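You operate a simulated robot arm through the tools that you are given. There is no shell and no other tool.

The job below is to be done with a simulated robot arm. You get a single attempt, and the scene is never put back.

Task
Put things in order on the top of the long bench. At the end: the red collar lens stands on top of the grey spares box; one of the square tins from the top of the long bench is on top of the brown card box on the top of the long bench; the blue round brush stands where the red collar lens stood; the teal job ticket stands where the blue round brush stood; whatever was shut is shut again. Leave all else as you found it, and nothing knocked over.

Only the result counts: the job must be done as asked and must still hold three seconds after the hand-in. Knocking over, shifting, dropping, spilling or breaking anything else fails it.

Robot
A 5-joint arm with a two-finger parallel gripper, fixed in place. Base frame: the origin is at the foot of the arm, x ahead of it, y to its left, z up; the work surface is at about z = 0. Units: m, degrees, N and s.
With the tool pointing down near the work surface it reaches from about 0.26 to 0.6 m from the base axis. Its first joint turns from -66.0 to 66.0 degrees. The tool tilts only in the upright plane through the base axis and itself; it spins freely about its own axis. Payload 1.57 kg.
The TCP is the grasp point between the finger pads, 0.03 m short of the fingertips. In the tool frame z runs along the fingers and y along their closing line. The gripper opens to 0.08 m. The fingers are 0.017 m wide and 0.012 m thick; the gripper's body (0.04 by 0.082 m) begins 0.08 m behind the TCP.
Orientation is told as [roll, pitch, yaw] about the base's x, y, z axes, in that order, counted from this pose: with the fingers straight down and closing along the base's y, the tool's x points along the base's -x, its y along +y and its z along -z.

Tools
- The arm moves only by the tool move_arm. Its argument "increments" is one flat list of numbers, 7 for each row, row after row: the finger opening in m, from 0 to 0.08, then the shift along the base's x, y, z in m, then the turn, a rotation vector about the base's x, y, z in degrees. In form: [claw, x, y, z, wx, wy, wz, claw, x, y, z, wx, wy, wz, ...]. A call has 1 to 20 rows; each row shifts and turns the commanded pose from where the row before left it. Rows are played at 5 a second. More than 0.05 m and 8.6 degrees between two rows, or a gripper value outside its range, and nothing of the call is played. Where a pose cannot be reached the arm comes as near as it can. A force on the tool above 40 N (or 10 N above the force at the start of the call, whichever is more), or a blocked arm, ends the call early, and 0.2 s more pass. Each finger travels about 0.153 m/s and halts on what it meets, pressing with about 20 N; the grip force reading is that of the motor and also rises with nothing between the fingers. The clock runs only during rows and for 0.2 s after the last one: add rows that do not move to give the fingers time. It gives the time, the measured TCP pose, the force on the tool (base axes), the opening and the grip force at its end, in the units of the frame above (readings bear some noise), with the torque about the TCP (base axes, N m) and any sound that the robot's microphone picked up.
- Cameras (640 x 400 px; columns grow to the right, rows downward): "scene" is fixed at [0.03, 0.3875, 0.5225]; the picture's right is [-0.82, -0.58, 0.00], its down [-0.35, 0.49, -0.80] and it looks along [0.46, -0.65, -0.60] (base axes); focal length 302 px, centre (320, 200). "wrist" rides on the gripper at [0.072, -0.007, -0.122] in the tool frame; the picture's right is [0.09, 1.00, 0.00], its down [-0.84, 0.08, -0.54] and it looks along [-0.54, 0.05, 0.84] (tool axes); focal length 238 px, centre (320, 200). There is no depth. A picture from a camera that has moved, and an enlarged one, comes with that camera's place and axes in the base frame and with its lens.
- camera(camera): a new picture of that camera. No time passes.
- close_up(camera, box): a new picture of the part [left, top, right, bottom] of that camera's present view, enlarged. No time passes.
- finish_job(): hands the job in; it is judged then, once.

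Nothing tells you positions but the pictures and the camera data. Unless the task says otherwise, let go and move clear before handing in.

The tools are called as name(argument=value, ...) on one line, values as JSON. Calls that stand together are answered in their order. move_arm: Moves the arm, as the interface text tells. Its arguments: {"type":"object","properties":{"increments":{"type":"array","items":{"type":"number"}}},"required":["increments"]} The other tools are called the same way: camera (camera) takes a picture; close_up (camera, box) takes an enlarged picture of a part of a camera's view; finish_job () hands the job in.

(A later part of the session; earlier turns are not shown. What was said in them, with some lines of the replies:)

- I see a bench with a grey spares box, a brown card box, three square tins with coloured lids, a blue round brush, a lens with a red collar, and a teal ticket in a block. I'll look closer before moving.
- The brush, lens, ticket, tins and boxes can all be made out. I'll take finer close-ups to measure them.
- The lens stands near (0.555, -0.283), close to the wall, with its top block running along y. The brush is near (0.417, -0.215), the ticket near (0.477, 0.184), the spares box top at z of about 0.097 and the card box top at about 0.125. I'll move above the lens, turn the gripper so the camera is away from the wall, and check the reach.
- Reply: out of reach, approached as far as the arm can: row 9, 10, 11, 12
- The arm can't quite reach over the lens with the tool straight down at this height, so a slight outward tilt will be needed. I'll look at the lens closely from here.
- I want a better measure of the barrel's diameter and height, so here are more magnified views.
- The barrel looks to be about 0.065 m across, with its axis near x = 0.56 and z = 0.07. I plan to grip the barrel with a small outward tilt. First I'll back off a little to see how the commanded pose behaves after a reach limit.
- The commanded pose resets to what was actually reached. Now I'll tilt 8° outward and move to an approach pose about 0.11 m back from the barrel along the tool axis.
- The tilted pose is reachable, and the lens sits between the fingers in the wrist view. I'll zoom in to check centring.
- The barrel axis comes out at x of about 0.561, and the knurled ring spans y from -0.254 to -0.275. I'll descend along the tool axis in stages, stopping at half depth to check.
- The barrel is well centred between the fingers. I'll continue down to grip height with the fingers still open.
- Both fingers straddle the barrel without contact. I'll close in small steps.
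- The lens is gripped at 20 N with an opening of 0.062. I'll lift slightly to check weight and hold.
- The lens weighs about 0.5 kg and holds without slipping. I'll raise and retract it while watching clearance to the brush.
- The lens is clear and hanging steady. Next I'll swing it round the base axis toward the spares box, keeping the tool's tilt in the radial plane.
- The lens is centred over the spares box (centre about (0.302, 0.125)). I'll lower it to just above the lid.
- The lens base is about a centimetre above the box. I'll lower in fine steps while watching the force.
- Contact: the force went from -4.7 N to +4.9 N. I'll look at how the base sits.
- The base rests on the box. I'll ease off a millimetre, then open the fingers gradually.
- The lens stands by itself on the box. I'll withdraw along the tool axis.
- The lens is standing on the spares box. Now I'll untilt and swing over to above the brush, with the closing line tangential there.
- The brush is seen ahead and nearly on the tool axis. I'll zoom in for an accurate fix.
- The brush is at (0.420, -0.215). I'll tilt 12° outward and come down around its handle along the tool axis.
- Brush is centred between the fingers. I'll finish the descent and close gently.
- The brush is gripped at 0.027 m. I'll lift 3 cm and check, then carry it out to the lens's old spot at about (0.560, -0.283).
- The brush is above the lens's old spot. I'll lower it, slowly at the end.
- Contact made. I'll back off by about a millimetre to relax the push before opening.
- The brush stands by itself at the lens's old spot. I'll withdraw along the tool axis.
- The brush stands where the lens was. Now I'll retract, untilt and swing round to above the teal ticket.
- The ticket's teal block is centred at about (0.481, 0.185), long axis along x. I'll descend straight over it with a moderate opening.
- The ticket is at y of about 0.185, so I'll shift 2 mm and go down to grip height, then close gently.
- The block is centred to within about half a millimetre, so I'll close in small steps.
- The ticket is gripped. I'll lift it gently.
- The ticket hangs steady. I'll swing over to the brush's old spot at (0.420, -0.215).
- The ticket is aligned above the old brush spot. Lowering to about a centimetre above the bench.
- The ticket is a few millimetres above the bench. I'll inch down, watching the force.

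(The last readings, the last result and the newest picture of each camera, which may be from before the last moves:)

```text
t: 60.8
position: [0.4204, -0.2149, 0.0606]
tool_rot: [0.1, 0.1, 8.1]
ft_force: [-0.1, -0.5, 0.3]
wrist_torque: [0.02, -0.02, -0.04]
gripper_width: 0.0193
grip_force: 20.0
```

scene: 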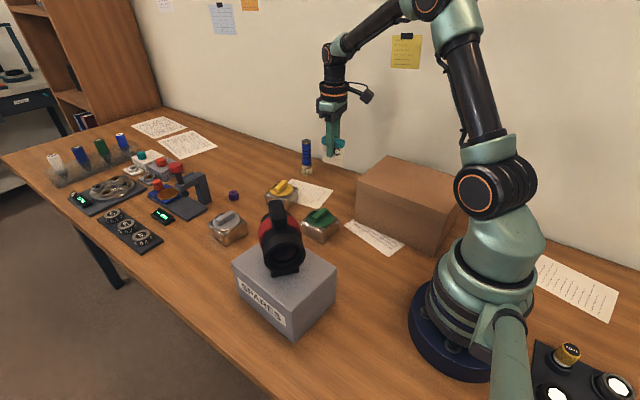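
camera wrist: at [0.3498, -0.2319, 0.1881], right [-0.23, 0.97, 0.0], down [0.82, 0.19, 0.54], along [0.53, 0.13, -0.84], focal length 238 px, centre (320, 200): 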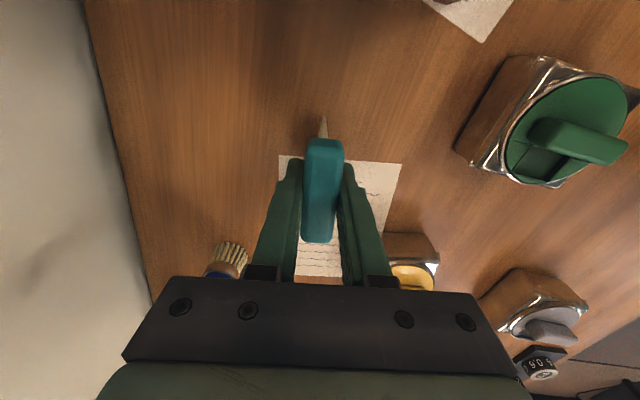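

move_arm(increments=[0.005, 0, 0, -0.0007, 0, 0, 0, 0.005, 0, 0, -0.0007, 0, 0, 0, 0.005, 0, 0, 0, 0, 0, 0])

```text
t: 61.6
position: [0.4192, -0.2148, 0.0605]
tool_rot: [0.1, 0.1, 8.1]
ft_force: [0.5, -0.1, -0.3]
wrist_torque: [0.0, -0.01, -0.01]
gripper_width: 0.0191
grip_force: 20.0
```

move_arm(increments=[0.005, 0, 0, -0.0007, 0, 0, 0, 0.005, 0, 0, -0.0007, 0, 0, 0, 0.005, 0, 0, 0, 0, 0, 0])

close_up(camera="scene", box=[312, 160, 360, 205])

```text
t: 62.4
position: [0.4201, -0.2163, 0.06]
tool_rot: [0.0, 0.0, 8.0]
ft_force: [-6.1, -0.7, 17.7]
wrist_torque: [0.02, 0.3, 0.0]
gripper_width: 0.0193
grip_force: 20.1
```

```text
8.89 times, centred on (336, 182) of scene
camera zoom: at [0.0299, 0.3876, 0.5225], right [-0.82, -0.58, 0.0], down [-0.34, 0.49, -0.8], along [0.47, -0.65, -0.6], focal length 2684 px, centre (178, 356)
```

zoom: 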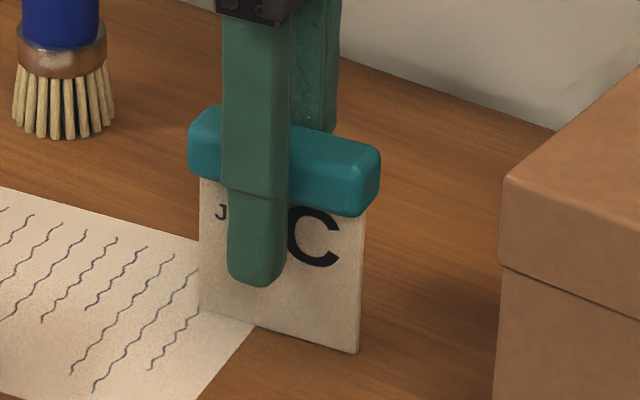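

Firm contact (about 18 N). I'll relax the push before opening.

move_arm(increments=[0.005, 0, 0, 0.0008, 0, 0, 0, 0.005, 0, 0, 0, 0, 0, 0])

```text
t: 63.0
position: [0.4211, -0.214, 0.0595]
tool_rot: [-0.1, -0.1, 8.1]
ft_force: [-0.6, -2.2, 9.5]
wrist_torque: [-0.08, -0.06, 0.0]
gripper_width: 0.019
grip_force: 19.9
```

move_arm(increments=[0.005, 0, 0, 0.0006, 0, 0, 0, 0.005, 0, 0, 0, 0, 0, 0])

```text
t: 63.6
position: [0.419, -0.2143, 0.0606]
tool_rot: [0.1, 0.2, 8.1]
ft_force: [-0.1, -0.6, 0.5]
wrist_torque: [0.02, 0.01, 0.0]
gripper_width: 0.0194
grip_force: 20.1
```

move_arm(increments=[0.005, 0, 0, -0.0003, 0, 0, 0, 0.005, 0, 0, 0, 0, 0, 0])

```text
t: 64.2
position: [0.419, -0.2144, 0.0583]
tool_rot: [0.2, 0.0, 8.1]
ft_force: [0.1, -0.4, -0.4]
wrist_torque: [-0.03, -0.02, 0.04]
gripper_width: 0.0192
grip_force: 19.8
```

move_arm(increments=[0.005, 0, 0, -0.0004, 0, 0, 0, 0.005, 0, 0, 0, 0, 0, 0])

```text
t: 64.8
position: [0.4193, -0.2147, 0.0596]
tool_rot: [0.1, 0.1, 8.1]
ft_force: [-0.2, -1.0, -0.7]
wrist_torque: [0.01, 0.0, 0.01]
gripper_width: 0.0193
grip_force: 19.8
```

move_arm(increments=[0.005, 0, 0, -0.0005, 0, 0, 0, 0.005, 0, 0, 0, 0, 0, 0])

```text
t: 65.4
position: [0.4196, -0.2154, 0.0596]
tool_rot: [0.0, 0.0, 8.2]
ft_force: [-3.3, 1.5, 8.8]
wrist_torque: [0.05, 0.05, 0.04]
gripper_width: 0.019
grip_force: 19.7
```

move_arm(increments=[0.005, 0, 0, 0.0003, 0, 0, 0, 0.005, 0, 0, 0, 0, 0, 0])

```text
t: 66.0
position: [0.4199, -0.2159, 0.0598]
tool_rot: [0.1, 0.0, 8.2]
ft_force: [-0.7, -0.2, 7.4]
wrist_torque: [-0.01, -0.04, 0.04]
gripper_width: 0.0191
grip_force: 19.8
```

move_arm(increments=[0.005, 0, 0, 0.0002, 0, 0, 0, 0.005, 0, 0, 0, 0, 0, 0])

```text
t: 66.6
position: [0.4203, -0.2146, 0.059]
tool_rot: [0.0, 0.1, 8.1]
ft_force: [0.3, -1.5, 1.5]
wrist_torque: [-0.01, -0.09, 0.0]
gripper_width: 0.0191
grip_force: 20.3
```

Light contact now. I'll open the fingers in very small steps so the ticket stays upright.

move_arm(increments=[0.0195, 0, 0, 0, 0, 0, 0, 0.02, 0, 0, 0, 0, 0, 0, 0.0205, 0, 0, 0, 0, 0, 0, 0.021, 0, 0, 0, 0, 0, 0, 0.022, 0, 0, 0, 0, 0, 0, 0.024, 0, 0, 0, 0, 0, 0, 0.027, 0, 0, 0, 0, 0, 0, 0.032, 0, 0, 0, 0, 0, 0, 0.04, 0, 0, 0, 0, 0, 0, 0.05, 0, 0, 0, 0, 0, 0, 0.05, 0, 0, 0, 0, 0, 0])

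camera(camera="wrist")

close_up(camera="scene", box=[305, 140, 369, 210])

```text
t: 69.0
position: [0.421, -0.2162, 0.0591]
tool_rot: [0.2, 0.0, 8.2]
ft_force: [-1.0, 0.6, -0.3]
wrist_torque: [0.01, 0.04, 0.0]
gripper_width: 0.0497
grip_force: 0.1
```

```text
taken
camera wrist: at [0.3507, -0.2322, 0.182], right [-0.23, 0.97, 0.0], down [0.82, 0.19, 0.54], along [0.53, 0.13, -0.84], focal length 238 px, centre (320, 200)
```

wrist: 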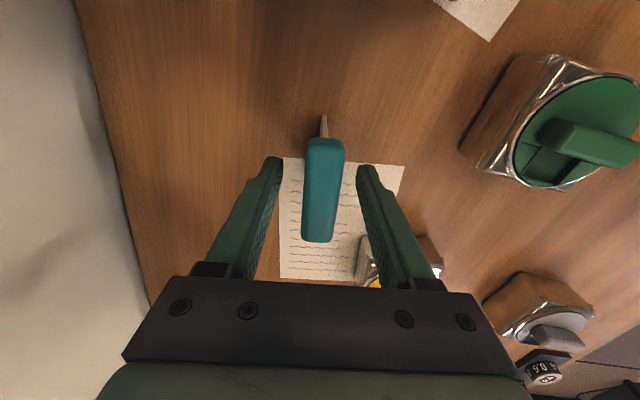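

```text
5.71 times, centred on (337, 175) of scene
camera zoom: at [0.03, 0.3875, 0.5225], right [-0.82, -0.58, 0.0], down [-0.35, 0.49, -0.8], along [0.46, -0.65, -0.6], focal length 1725 px, centre (223, 343)
```

zoom: 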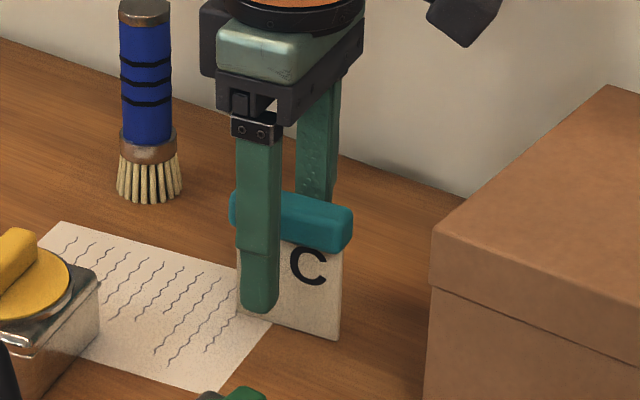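

The ticket stands by itself. I'll rise straight up.

move_arm(increments=[0.05, 0, 0, 0.01, 0, 0, 0, 0.05, 0, 0, 0.015, 0, 0, 0, 0.05, 0, 0, 0.02, 0, 0, 0, 0.05, 0, 0, 0.02, 0, 0, 0, 0.05, 0, 0, 0.02, 0, 0, 0, 0.05, 0, 0, 0.02, 0, 0, 0, 0.05, 0, 0, 0.02, 0, 0, 0, 0.05, 0, 0, 0.02, 0, 0, 0, 0.05, 0, 0, 0, 0, 0, 0])

camera(camera="wrist")

camera(camera="scene")

```text
t: 71.0
position: [0.4198, -0.2136, 0.2056]
tool_rot: [0.2, 0.2, 8.1]
ft_force: [-0.1, -0.4, 0.0]
wrist_torque: [0.01, 0.04, 0.0]
gripper_width: 0.05
grip_force: 0.0
```

```text
taken
camera wrist: at [0.3497, -0.2313, 0.327], right [-0.23, 0.97, 0.0], down [0.82, 0.19, 0.54], along [0.53, 0.13, -0.84], focal length 238 px, centre (320, 200)
```

wrist: 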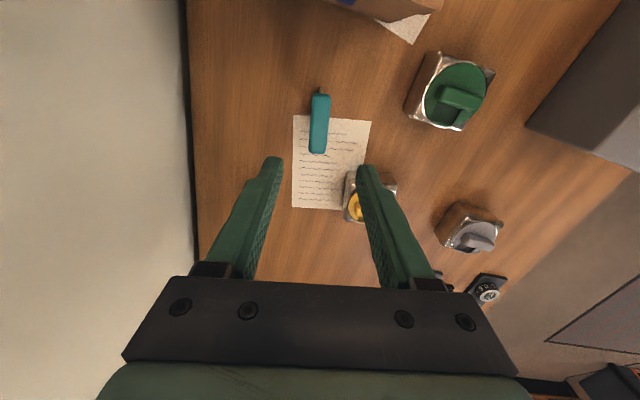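

```text
taken
```

scene: 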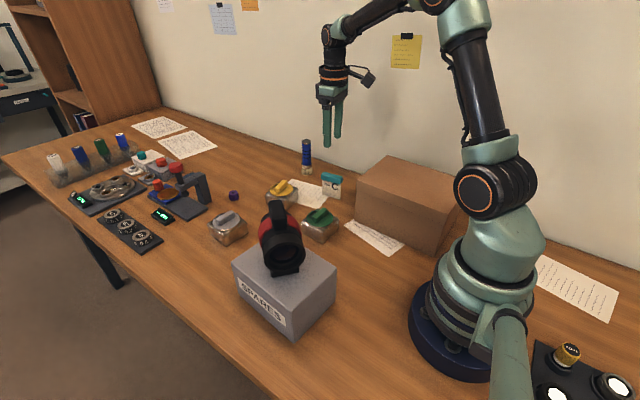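

The lens, brush and ticket are placed. Next is the green tin; I'll move above it with the fingers open.

move_arm(increments=[0.08, -0.0125, 0.0272, 0.002, 0, 0, -1.64, 0.08, -0.0125, 0.0272, 0.002, 0, 0, -1.64, 0.08, -0.0125, 0.0272, 0.002, 0, 0, -1.64, 0.08, -0.0125, 0.0272, 0.002, 0, 0, -1.64, 0.08, -0.0125, 0.0272, 0.002, 0, 0, -1.64, 0.08, 0, 0, 0, 0, 0, 0])

camera(camera="wrist")

close_up(camera="scene", box=[305, 140, 369, 210])

```text
t: 72.4
position: [0.3559, -0.0789, 0.2161]
tool_rot: [0.0, 0.2, -0.2]
ft_force: [-1.1, -0.3, -0.4]
wrist_torque: [0.01, 0.0, -0.02]
gripper_width: 0.08
grip_force: 0.1
```

```text
taken
camera wrist: at [0.2844, -0.0854, 0.3375], right [-0.09, 1.0, 0.0], down [0.84, 0.07, 0.54], along [0.54, 0.05, -0.84], focal length 238 px, centre (320, 200)
```

wrist: 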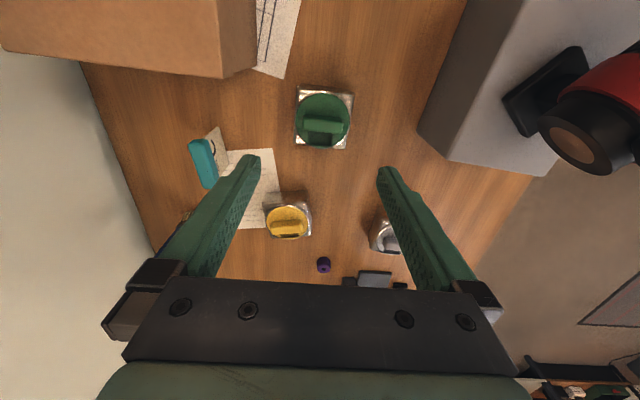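

```text
5.71 times, centred on (337, 175) of scene
camera zoom: at [0.03, 0.3875, 0.5225], right [-0.82, -0.58, 0.0], down [-0.35, 0.49, -0.8], along [0.46, -0.65, -0.6], focal length 1725 px, centre (223, 343)
```

zoom: 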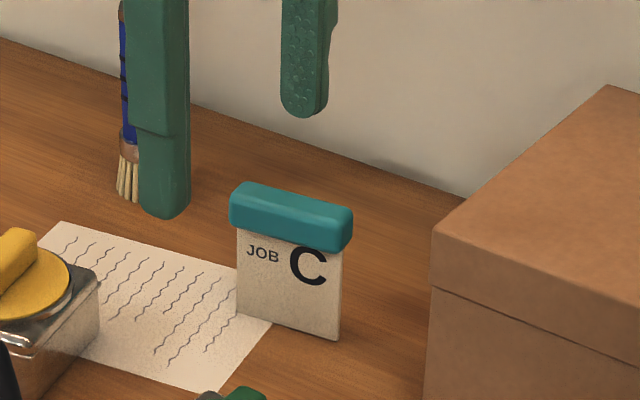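

close_up(camera="wrist", box=[276, 70, 372, 160])

close_up(camera="wrist", box=[0, 0, 300, 100])

```text
4.44 times, centred on (324, 115) of wrist
camera zoom: at [0.2844, -0.0854, 0.3375], right [-0.09, 1.0, 0.0], down [0.84, 0.07, 0.54], along [0.54, 0.05, -0.84], focal length 1059 px, centre (302, 578)
```

zoom: 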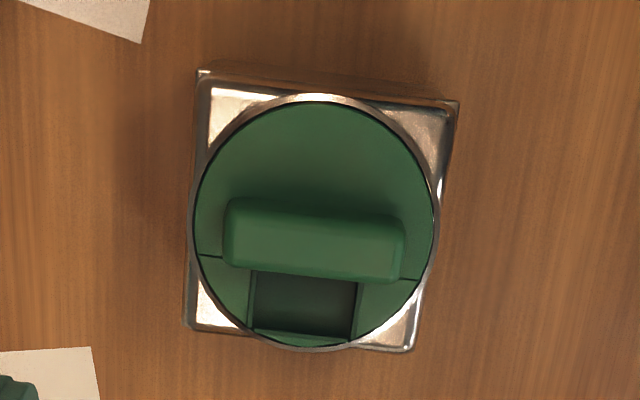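

```text
2.13 times, centred on (150, 50) of wrist
camera zoom: at [0.2844, -0.0854, 0.3375], right [-0.09, 1.0, 0.0], down [0.84, 0.07, 0.54], along [0.54, 0.05, -0.84], focal length 508 px, centre (683, 520)
```

zoom: 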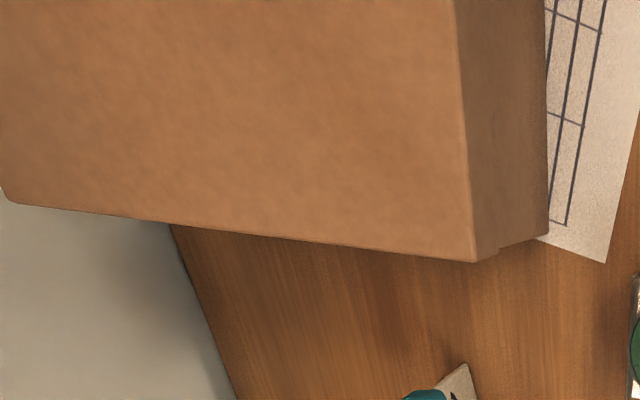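

The green tin is centred at about (0.362, -0.075), rim about 0.07 m across, turned about -1.5°. I'll align and descend partway to re-check.

move_arm(increments=[0.08, 0.003, 0.0017, -0.016, 0, 0, -0.7, 0.08, 0.0028, 0.0016, -0.016, 0, 0, -0.7, 0.08, 0, 0, -0.016, 0, 0, 0, 0.08, 0, 0, -0.016, 0, 0, 0, 0.08, 0, 0, -0.016, 0, 0, 0, 0.08, 0, 0, -0.016, 0, 0, 0, 0.08, 0, 0, 0, 0, 0, 0])

camera(camera="wrist")

close_up(camera="wrist", box=[240, 70, 400, 230])

camera(camera="scene")

```text
t: 74.0
position: [0.362, -0.0759, 0.1177]
tool_rot: [0.0, 0.2, -1.5]
ft_force: [0.3, -0.5, -0.5]
wrist_torque: [-0.04, -0.01, 0.0]
gripper_width: 0.0799
grip_force: 0.1
```

```text
taken
camera wrist: at [0.2905, -0.0805, 0.2403], right [-0.07, 1.0, 0.0], down [0.84, 0.05, 0.54], along [0.54, 0.04, -0.84], focal length 238 px, centre (320, 200)
```

wrist: 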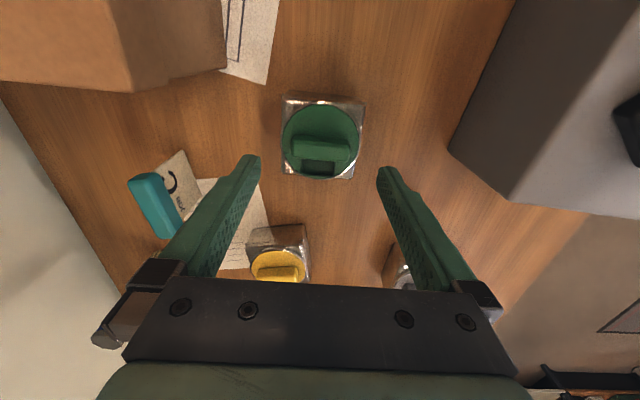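

```text
2.50 times, centred on (320, 150) of wrist
camera zoom: at [0.2905, -0.0805, 0.2403], right [-0.07, 1.0, 0.0], down [0.84, 0.05, 0.54], along [0.54, 0.04, -0.84], focal length 596 px, centre (320, 325)
```

zoom: 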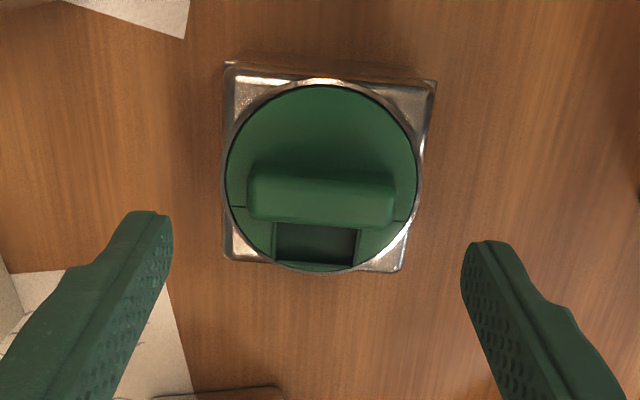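

```text
taken
```

scene: 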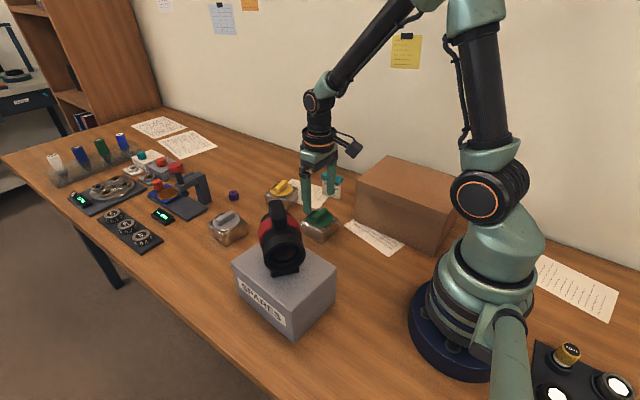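

The tin is centred under the tool to within a millimetre. I'll continue to grip height and close gently on the rim and body.

move_arm(increments=[0.08, 0, 0, -0.016, 0, 0, 0, 0.08, 0, 0, -0.016, 0, 0, 0, 0.08, 0, 0, -0.016, 0, 0, 0, 0.08, 0, 0, -0.016, 0, 0, 0, 0.08, 0, 0, -0.014, 0, 0, 0, 0.08, 0, 0, 0, 0, 0, 0])

camera(camera="wrist")

close_up(camera="scene", box=[270, 140, 366, 250])

```text
t: 75.4
position: [0.3626, -0.0748, 0.0401]
tool_rot: [0.0, 0.1, -1.4]
ft_force: [0.0, -0.3, 0.6]
wrist_torque: [0.03, -0.02, 0.01]
gripper_width: 0.08
grip_force: 0.0
```

```text
taken
camera wrist: at [0.2909, -0.0803, 0.1626], right [-0.07, 1.0, 0.0], down [0.84, 0.05, 0.54], along [0.54, 0.04, -0.84], focal length 238 px, centre (320, 200)
```

wrist: 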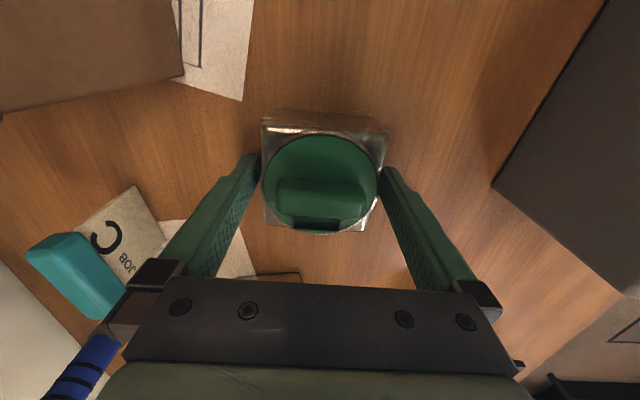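

```text
3.64 times, centred on (318, 195) of scene
camera zoom: at [0.03, 0.3875, 0.5225], right [-0.82, -0.58, 0.0], down [-0.35, 0.49, -0.8], along [0.46, -0.65, -0.6], focal length 1098 px, centre (327, 218)
```

zoom: 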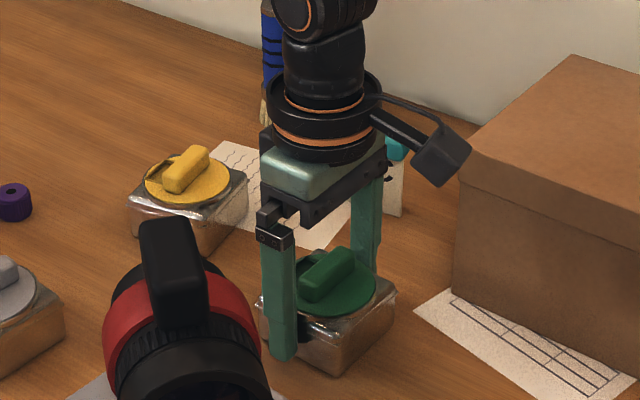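

move_arm(increments=[0.076, 0, 0, 0, 0, 0, 0, 0.073, 0, 0, 0, 0, 0, 0, 0.071, 0, 0, 0, 0, 0, 0, 0.069, 0, 0, 0, 0, 0, 0, 0.067, 0, 0, 0, 0, 0, 0, 0.064, 0, 0, 0, 0, 0, 0, 0.058, 0, 0, 0, 0, 0, 0, 0.05, 0, 0, 0, 0, 0, 0, 0.05, 0, 0, 0, 0, 0, 0])

camera(camera="wrist")

close_up(camera="scene", box=[270, 140, 366, 250])

```text
t: 77.4
position: [0.3618, -0.075, 0.0407]
tool_rot: [0.0, 0.2, -1.5]
ft_force: [-0.2, -0.2, 0.3]
wrist_torque: [-0.03, -0.05, 0.0]
gripper_width: 0.0695
grip_force: 20.2
```

```text
taken
camera wrist: at [0.2908, -0.0802, 0.1628], right [-0.07, 1.0, 0.0], down [0.84, 0.05, 0.54], along [0.54, 0.04, -0.84], focal length 238 px, centre (320, 200)
```

wrist: 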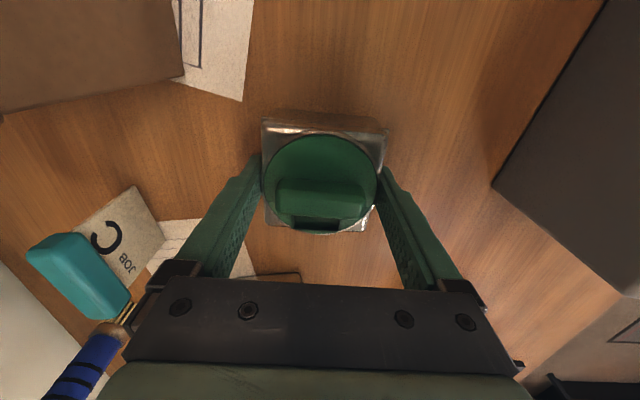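

```text
3.64 times, centred on (318, 195) of scene
camera zoom: at [0.03, 0.3875, 0.5225], right [-0.82, -0.58, 0.0], down [-0.35, 0.49, -0.8], along [0.46, -0.65, -0.6], focal length 1098 px, centre (327, 218)
```

zoom: 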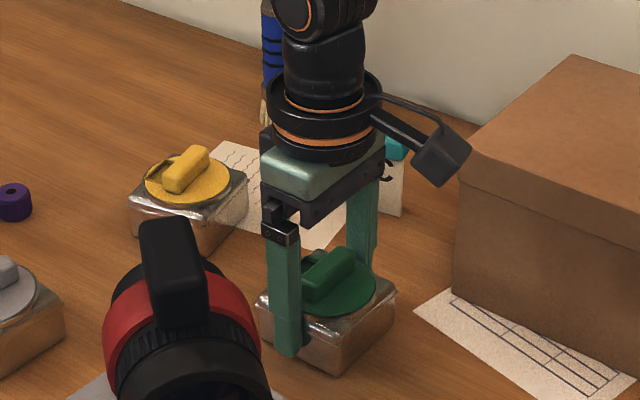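

The tin is gripped at 0.0695 m. I'll lift 2 cm and check the whole tin comes up.

move_arm(increments=[0.05, 0, 0, 0.005, 0, 0, 0, 0.05, 0, 0, 0.005, 0, 0, 0, 0.05, 0, 0, 0.01, 0, 0, 0, 0.05, 0, 0, 0, 0, 0, 0])

camera(camera="wrist")

close_up(camera="scene", box=[270, 140, 366, 250])

```text
t: 78.4
position: [0.3614, -0.0746, 0.0604]
tool_rot: [0.0, 0.1, -1.6]
ft_force: [-0.4, -0.5, -1.3]
wrist_torque: [-0.02, 0.05, 0.03]
gripper_width: 0.0696
grip_force: 20.1
```

```text
taken
camera wrist: at [0.291, -0.0806, 0.1827], right [-0.07, 1.0, 0.0], down [0.84, 0.05, 0.54], along [0.54, 0.04, -0.84], focal length 238 px, centre (320, 200)
```

wrist: 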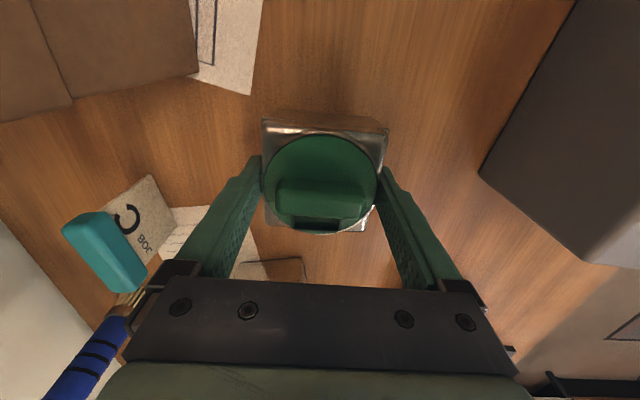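

```text
3.64 times, centred on (318, 195) of scene
camera zoom: at [0.03, 0.3875, 0.5225], right [-0.82, -0.58, 0.0], down [-0.35, 0.49, -0.8], along [0.46, -0.65, -0.6], focal length 1098 px, centre (327, 218)
```

zoom: 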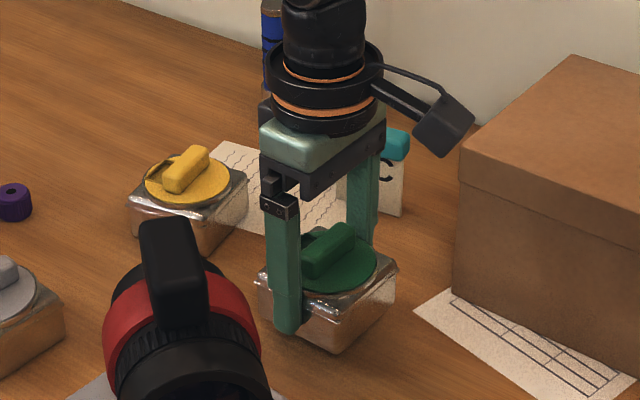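

The whole tin came up. I'll raise it to about 0.22 m and carry it over the card box.

move_arm(increments=[0.05, 0, 0, 0.015, 0, 0, 0, 0.05, 0, 0, 0.02, 0, 0, 0, 0.05, 0, 0, 0.025, 0, 0, 0, 0.05, 0, 0, 0.025, 0, 0, 0, 0.05, 0, 0, 0.025, 0, 0, 0, 0.05, 0, 0, 0.025, 0, 0, 0, 0.05, 0, 0, 0.025, 0, 0, 0, 0.05, -0.0121, -0.0165, 0, 0, 0, 0, 0.05, -0.0121, -0.0165, 0, 0, 0, 0, 0.05, -0.0121, -0.0165, 0, 0, 0, 0, 0.05, -0.0121, -0.0165, 0, 0, 0, 0, 0.05, -0.0121, -0.0165, 0, 0, 0, 0, 0.05, -0.0121, -0.0165, 0, 0, 0, 0, 0.05, -0.0121, -0.0165, 0, 0, 0, 0, 0.05, -0.0121, -0.0165, 0, 0, 0, 0, 0.05, -0.0121, -0.0165, 0, 0, 0, 0, 0.05, -0.0121, -0.0165, 0, 0, 0, 0, 0.05, 0, 0, 0, 0, 0, 0])

camera(camera="wrist")

camera(camera="scene")

```text
t: 82.2
position: [0.2418, -0.2409, 0.222]
tool_rot: [0.1, 0.1, -1.5]
ft_force: [-0.5, -0.2, -1.0]
wrist_torque: [0.01, -0.03, 0.0]
gripper_width: 0.0695
grip_force: 20.5
```

```text
taken
camera wrist: at [0.1702, -0.2466, 0.3437], right [-0.07, 1.0, 0.0], down [0.84, 0.05, 0.54], along [0.54, 0.04, -0.84], focal length 238 px, centre (320, 200)
```

wrist: 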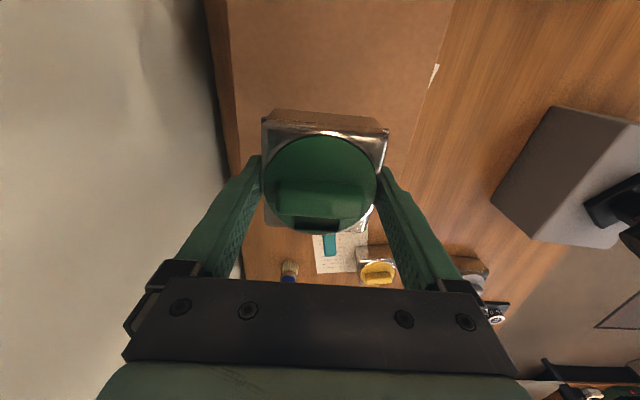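

```text
taken
```

scene: 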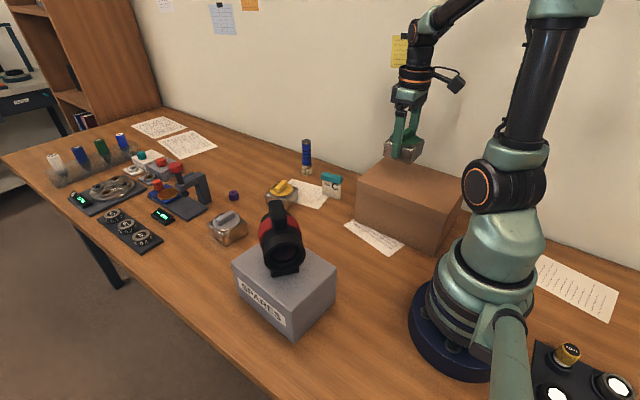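

The tin is over the card box. Lowering to about a centimetre above, then in fine steps.

move_arm(increments=[0.05, 0, 0, -0.012, 0, 0, 0, 0.05, 0, 0, -0.012, 0, 0, 0, 0.05, 0, 0, -0.012, 0, 0, 0, 0.05, 0, 0, -0.009, 0, 0, 0, 0.05, 0, 0, 0, 0, 0, 0])

close_up(camera="scene", box=[340, 80, 468, 200])

```text
t: 83.4
position: [0.2406, -0.2413, 0.1766]
tool_rot: [0.2, 0.1, -1.5]
ft_force: [-0.1, -0.2, -1.6]
wrist_torque: [-0.01, 0.02, -0.03]
gripper_width: 0.0694
grip_force: 20.2
```

```text
3.33 times, centred on (404, 140) of scene
camera zoom: at [0.03, 0.3875, 0.5225], right [-0.82, -0.58, 0.0], down [-0.35, 0.49, -0.8], along [0.46, -0.65, -0.6], focal length 1006 px, centre (40, 400)
```

zoom: 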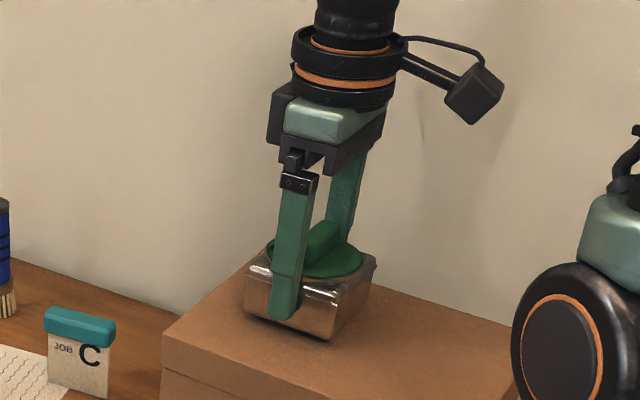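

move_arm(increments=[0.05, 0, 0, -0.002, 0, 0, 0, 0.05, 0, 0, -0.002, 0, 0, 0, 0.05, 0, 0, -0.0015, 0, 0, 0, 0.05, 0, 0, -0.0015, 0, 0, 0, 0.05, 0, 0, 0, 0, 0, 0])

```text
t: 84.6
position: [0.2427, -0.241, 0.1693]
tool_rot: [-0.1, 0.0, -1.5]
ft_force: [-2.8, 7.5, 20.5]
wrist_torque: [0.25, 0.04, 0.0]
gripper_width: 0.0698
grip_force: 20.6
```

Contact at about 20 N. I'll relax upward until the push is light.

move_arm(increments=[0.05, 0, 0, 0.0008, 0, 0, 0, 0.05, 0, 0, 0, 0, 0, 0])

```text
t: 85.2
position: [0.2419, -0.2406, 0.1689]
tool_rot: [0.0, 0.0, -1.5]
ft_force: [2.5, 6.2, 13.6]
wrist_torque: [0.09, -0.1, 0.04]
gripper_width: 0.0693
grip_force: 20.4
```

move_arm(increments=[0.05, 0, 0, 0.0008, 0, 0, 0, 0.05, 0, 0, 0, 0, 0, 0])

```text
t: 85.8
position: [0.2422, -0.2404, 0.1703]
tool_rot: [0.2, 0.1, -1.7]
ft_force: [0.3, -0.7, -0.3]
wrist_torque: [-0.04, 0.0, 0.02]
gripper_width: 0.0696
grip_force: 20.3
```

move_arm(increments=[0.05, 0, 0, -0.0003, 0, 0, 0, 0.05, 0, 0, 0, 0, 0, 0, 0.07, 0, 0, 0, 0, 0, 0, 0.071, 0, 0, 0, 0, 0, 0, 0.073, 0, 0, 0, 0, 0, 0, 0.076, 0, 0, 0, 0, 0, 0, 0.08, 0, 0, 0, 0, 0, 0, 0.08, 0, 0, 0, 0, 0, 0])

camera(camera="wrist")

close_up(camera="scene", box=[340, 80, 468, 200])

```text
t: 87.6
position: [0.2428, -0.2408, 0.1707]
tool_rot: [0.2, 0.2, -1.5]
ft_force: [0.6, 0.2, -0.5]
wrist_torque: [0.01, 0.0, 0.03]
gripper_width: 0.0799
grip_force: 0.0
```

```text
taken
camera wrist: at [0.1703, -0.2455, 0.2921], right [-0.07, 1.0, 0.0], down [0.84, 0.05, 0.54], along [0.54, 0.04, -0.84], focal length 238 px, centre (320, 200)
```

wrist: 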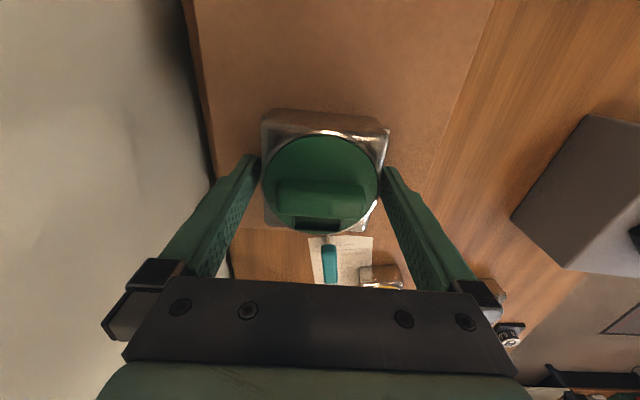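

```text
3.33 times, centred on (404, 140) of scene
camera zoom: at [0.03, 0.3875, 0.5225], right [-0.82, -0.58, 0.0], down [-0.35, 0.49, -0.8], along [0.46, -0.65, -0.6], focal length 1006 px, centre (40, 400)
```

zoom: 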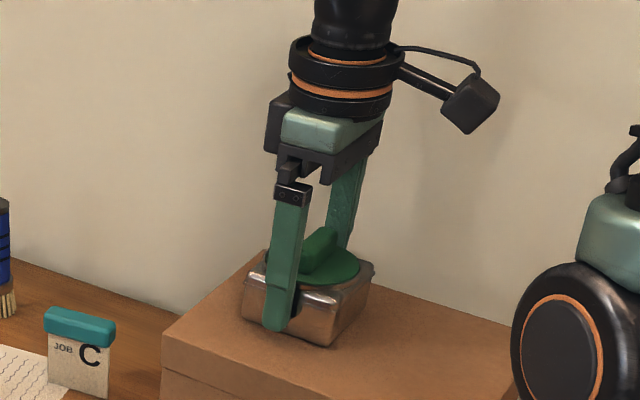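

The tin rests on the card box. I'll rise straight up and survey everything.

move_arm(increments=[0.08, 0, 0, 0.01, 0, 0, 0, 0.08, 0, 0, 0.015, 0, 0, 0, 0.08, 0, 0, 0.02, 0, 0, 0, 0.08, 0, 0, 0.02, 0, 0, 0, 0.08, 0, 0, 0.02, 0, 0, 0, 0.08, 0, 0, 0.02, 0, 0, 0, 0.08, 0, 0, 0.02, 0, 0, 0, 0.08, 0.02, 0.03, 0.01, 0, 0, 0, 0.08, 0.02, 0.03, 0.01, 0, 0, 0, 0.08, 0.03, 0.03, 0, 0, 0, 0, 0.08, 0.03, 0.03, 0, 0, 0, 0, 0.08, 0.03, 0.02, 0, 0, 0, 0, 0.08, 0, 0, 0, 0, 0, 0])

camera(camera="wrist")

camera(camera="scene")

```text
t: 90.4
position: [0.3727, -0.1008, 0.3151]
tool_rot: [-0.1, 0.0, -1.6]
ft_force: [1.0, 0.5, -0.2]
wrist_torque: [-0.01, 0.0, -0.01]
gripper_width: 0.0798
grip_force: 0.1
```

```text
taken
camera wrist: at [0.3021, -0.1059, 0.4371], right [-0.07, 1.0, 0.0], down [0.84, 0.05, 0.54], along [0.54, 0.04, -0.84], focal length 238 px, centre (320, 200)
```

wrist: 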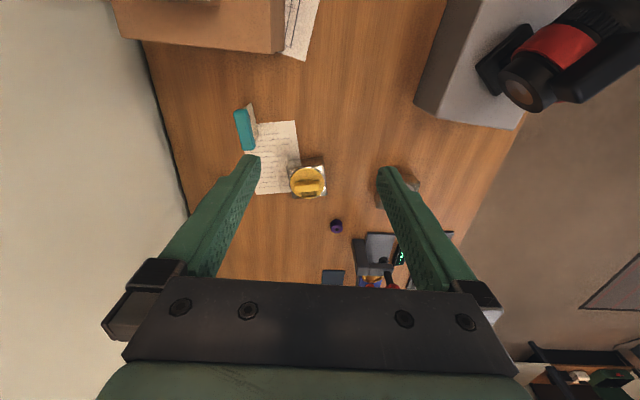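

```text
taken
```

scene: 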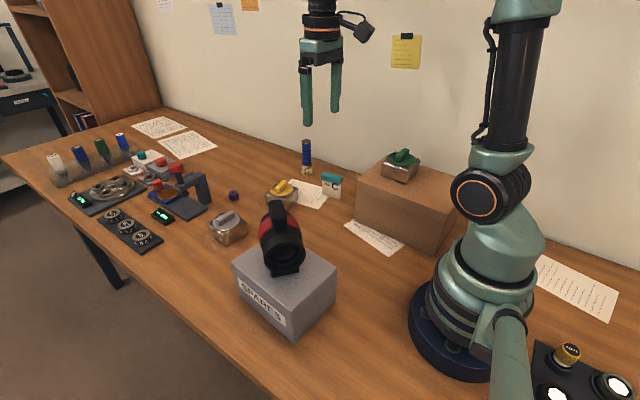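

All four items appear in place. I'll check each one closely before handing in.

close_up(camera="scene", box=[220, 190, 348, 345])

close_up(camera="scene", box=[260, 120, 388, 220])

close_up(camera="scene", box=[340, 130, 468, 265])

close_up(camera="scene", box=[30, 110, 260, 260])

```text
2.58 times, centred on (284, 268) of scene
camera zoom: at [0.03, 0.3875, 0.5225], right [-0.82, -0.58, 0.0], down [-0.35, 0.49, -0.8], along [0.46, -0.65, -0.6], focal length 779 px, centre (413, 26)
```

zoom: 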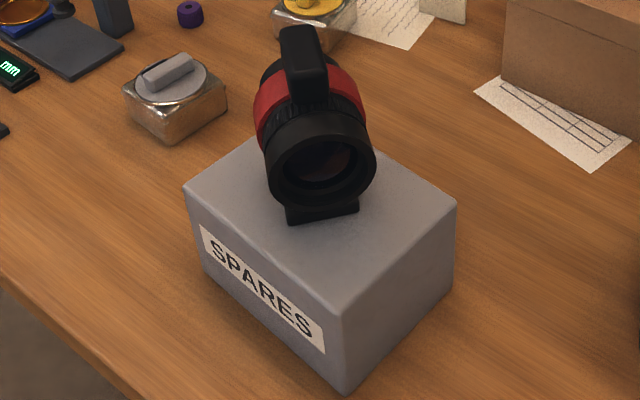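

```text
4.00 times, centred on (324, 170) of scene
camera zoom: at [0.03, 0.3875, 0.5225], right [-0.82, -0.58, 0.0], down [-0.35, 0.49, -0.8], along [0.46, -0.65, -0.6], focal length 1208 px, centre (304, 320)
```

zoom: 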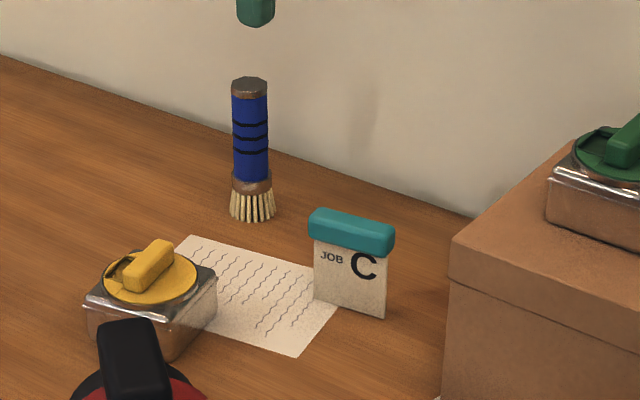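

```text
2.96 times, centred on (404, 198) of scene
camera zoom: at [0.03, 0.3875, 0.5225], right [-0.82, -0.58, 0.0], down [-0.35, 0.49, -0.8], along [0.46, -0.65, -0.6], focal length 895 px, centre (71, 207)
```

zoom: 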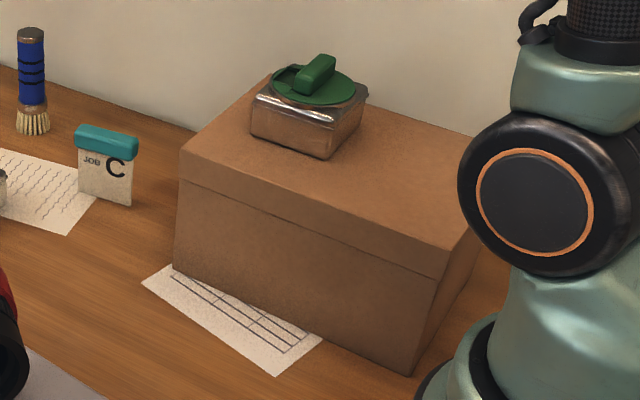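

```text
2.67 times, centred on (145, 185) of scene
camera zoom: at [0.03, 0.3875, 0.5225], right [-0.82, -0.58, 0.0], down [-0.35, 0.49, -0.8], along [0.46, -0.65, -0.6], focal length 805 px, centre (787, 240)
```

zoom: 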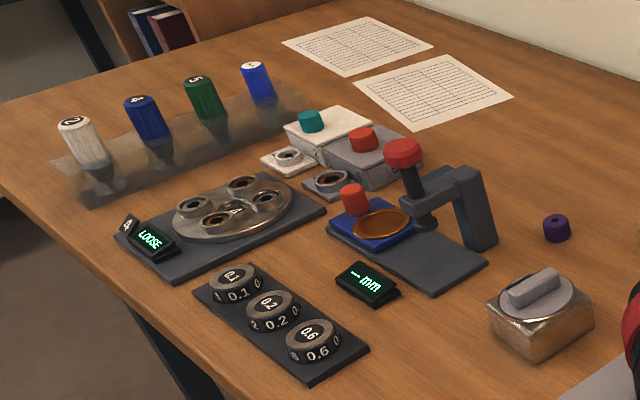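

Everything checks out:
- **Lens:** upright on the spares box.
- **Brush:** standing where the lens stood; its base matches the old lens base in the scene picture.
- **Ticket:** upright where the brush stood.
- **Tin:** the green one, lid still shut, on the card box.

Nothing else has moved and the gripper is clear, so I'm handing in.

finish_job()

```text
The job is handed in.
```

The job is handed in, and the final close-ups showed everything standing as you asked:

- **Lens:** the red collar lens stands upright on top of the grey spares box, turned about 50° from how it faced before.
- **Brush:** the blue round brush stands where the lens was. Its base lines up with the lens's old base to within a pixel in the scene picture.
- **Ticket:** the teal job ticket stands where the brush was, turned about 7° from before. Part of it rests on the sheet of paper there.
- **Tin:** I chose the green square tin. It sits on top of the brown card box.
- **Shut things:** I opened nothing, and the green tin's lid is still on.

The pictures showed nothing else moved or knocked over. The arm had let go and was clear at hand-in.
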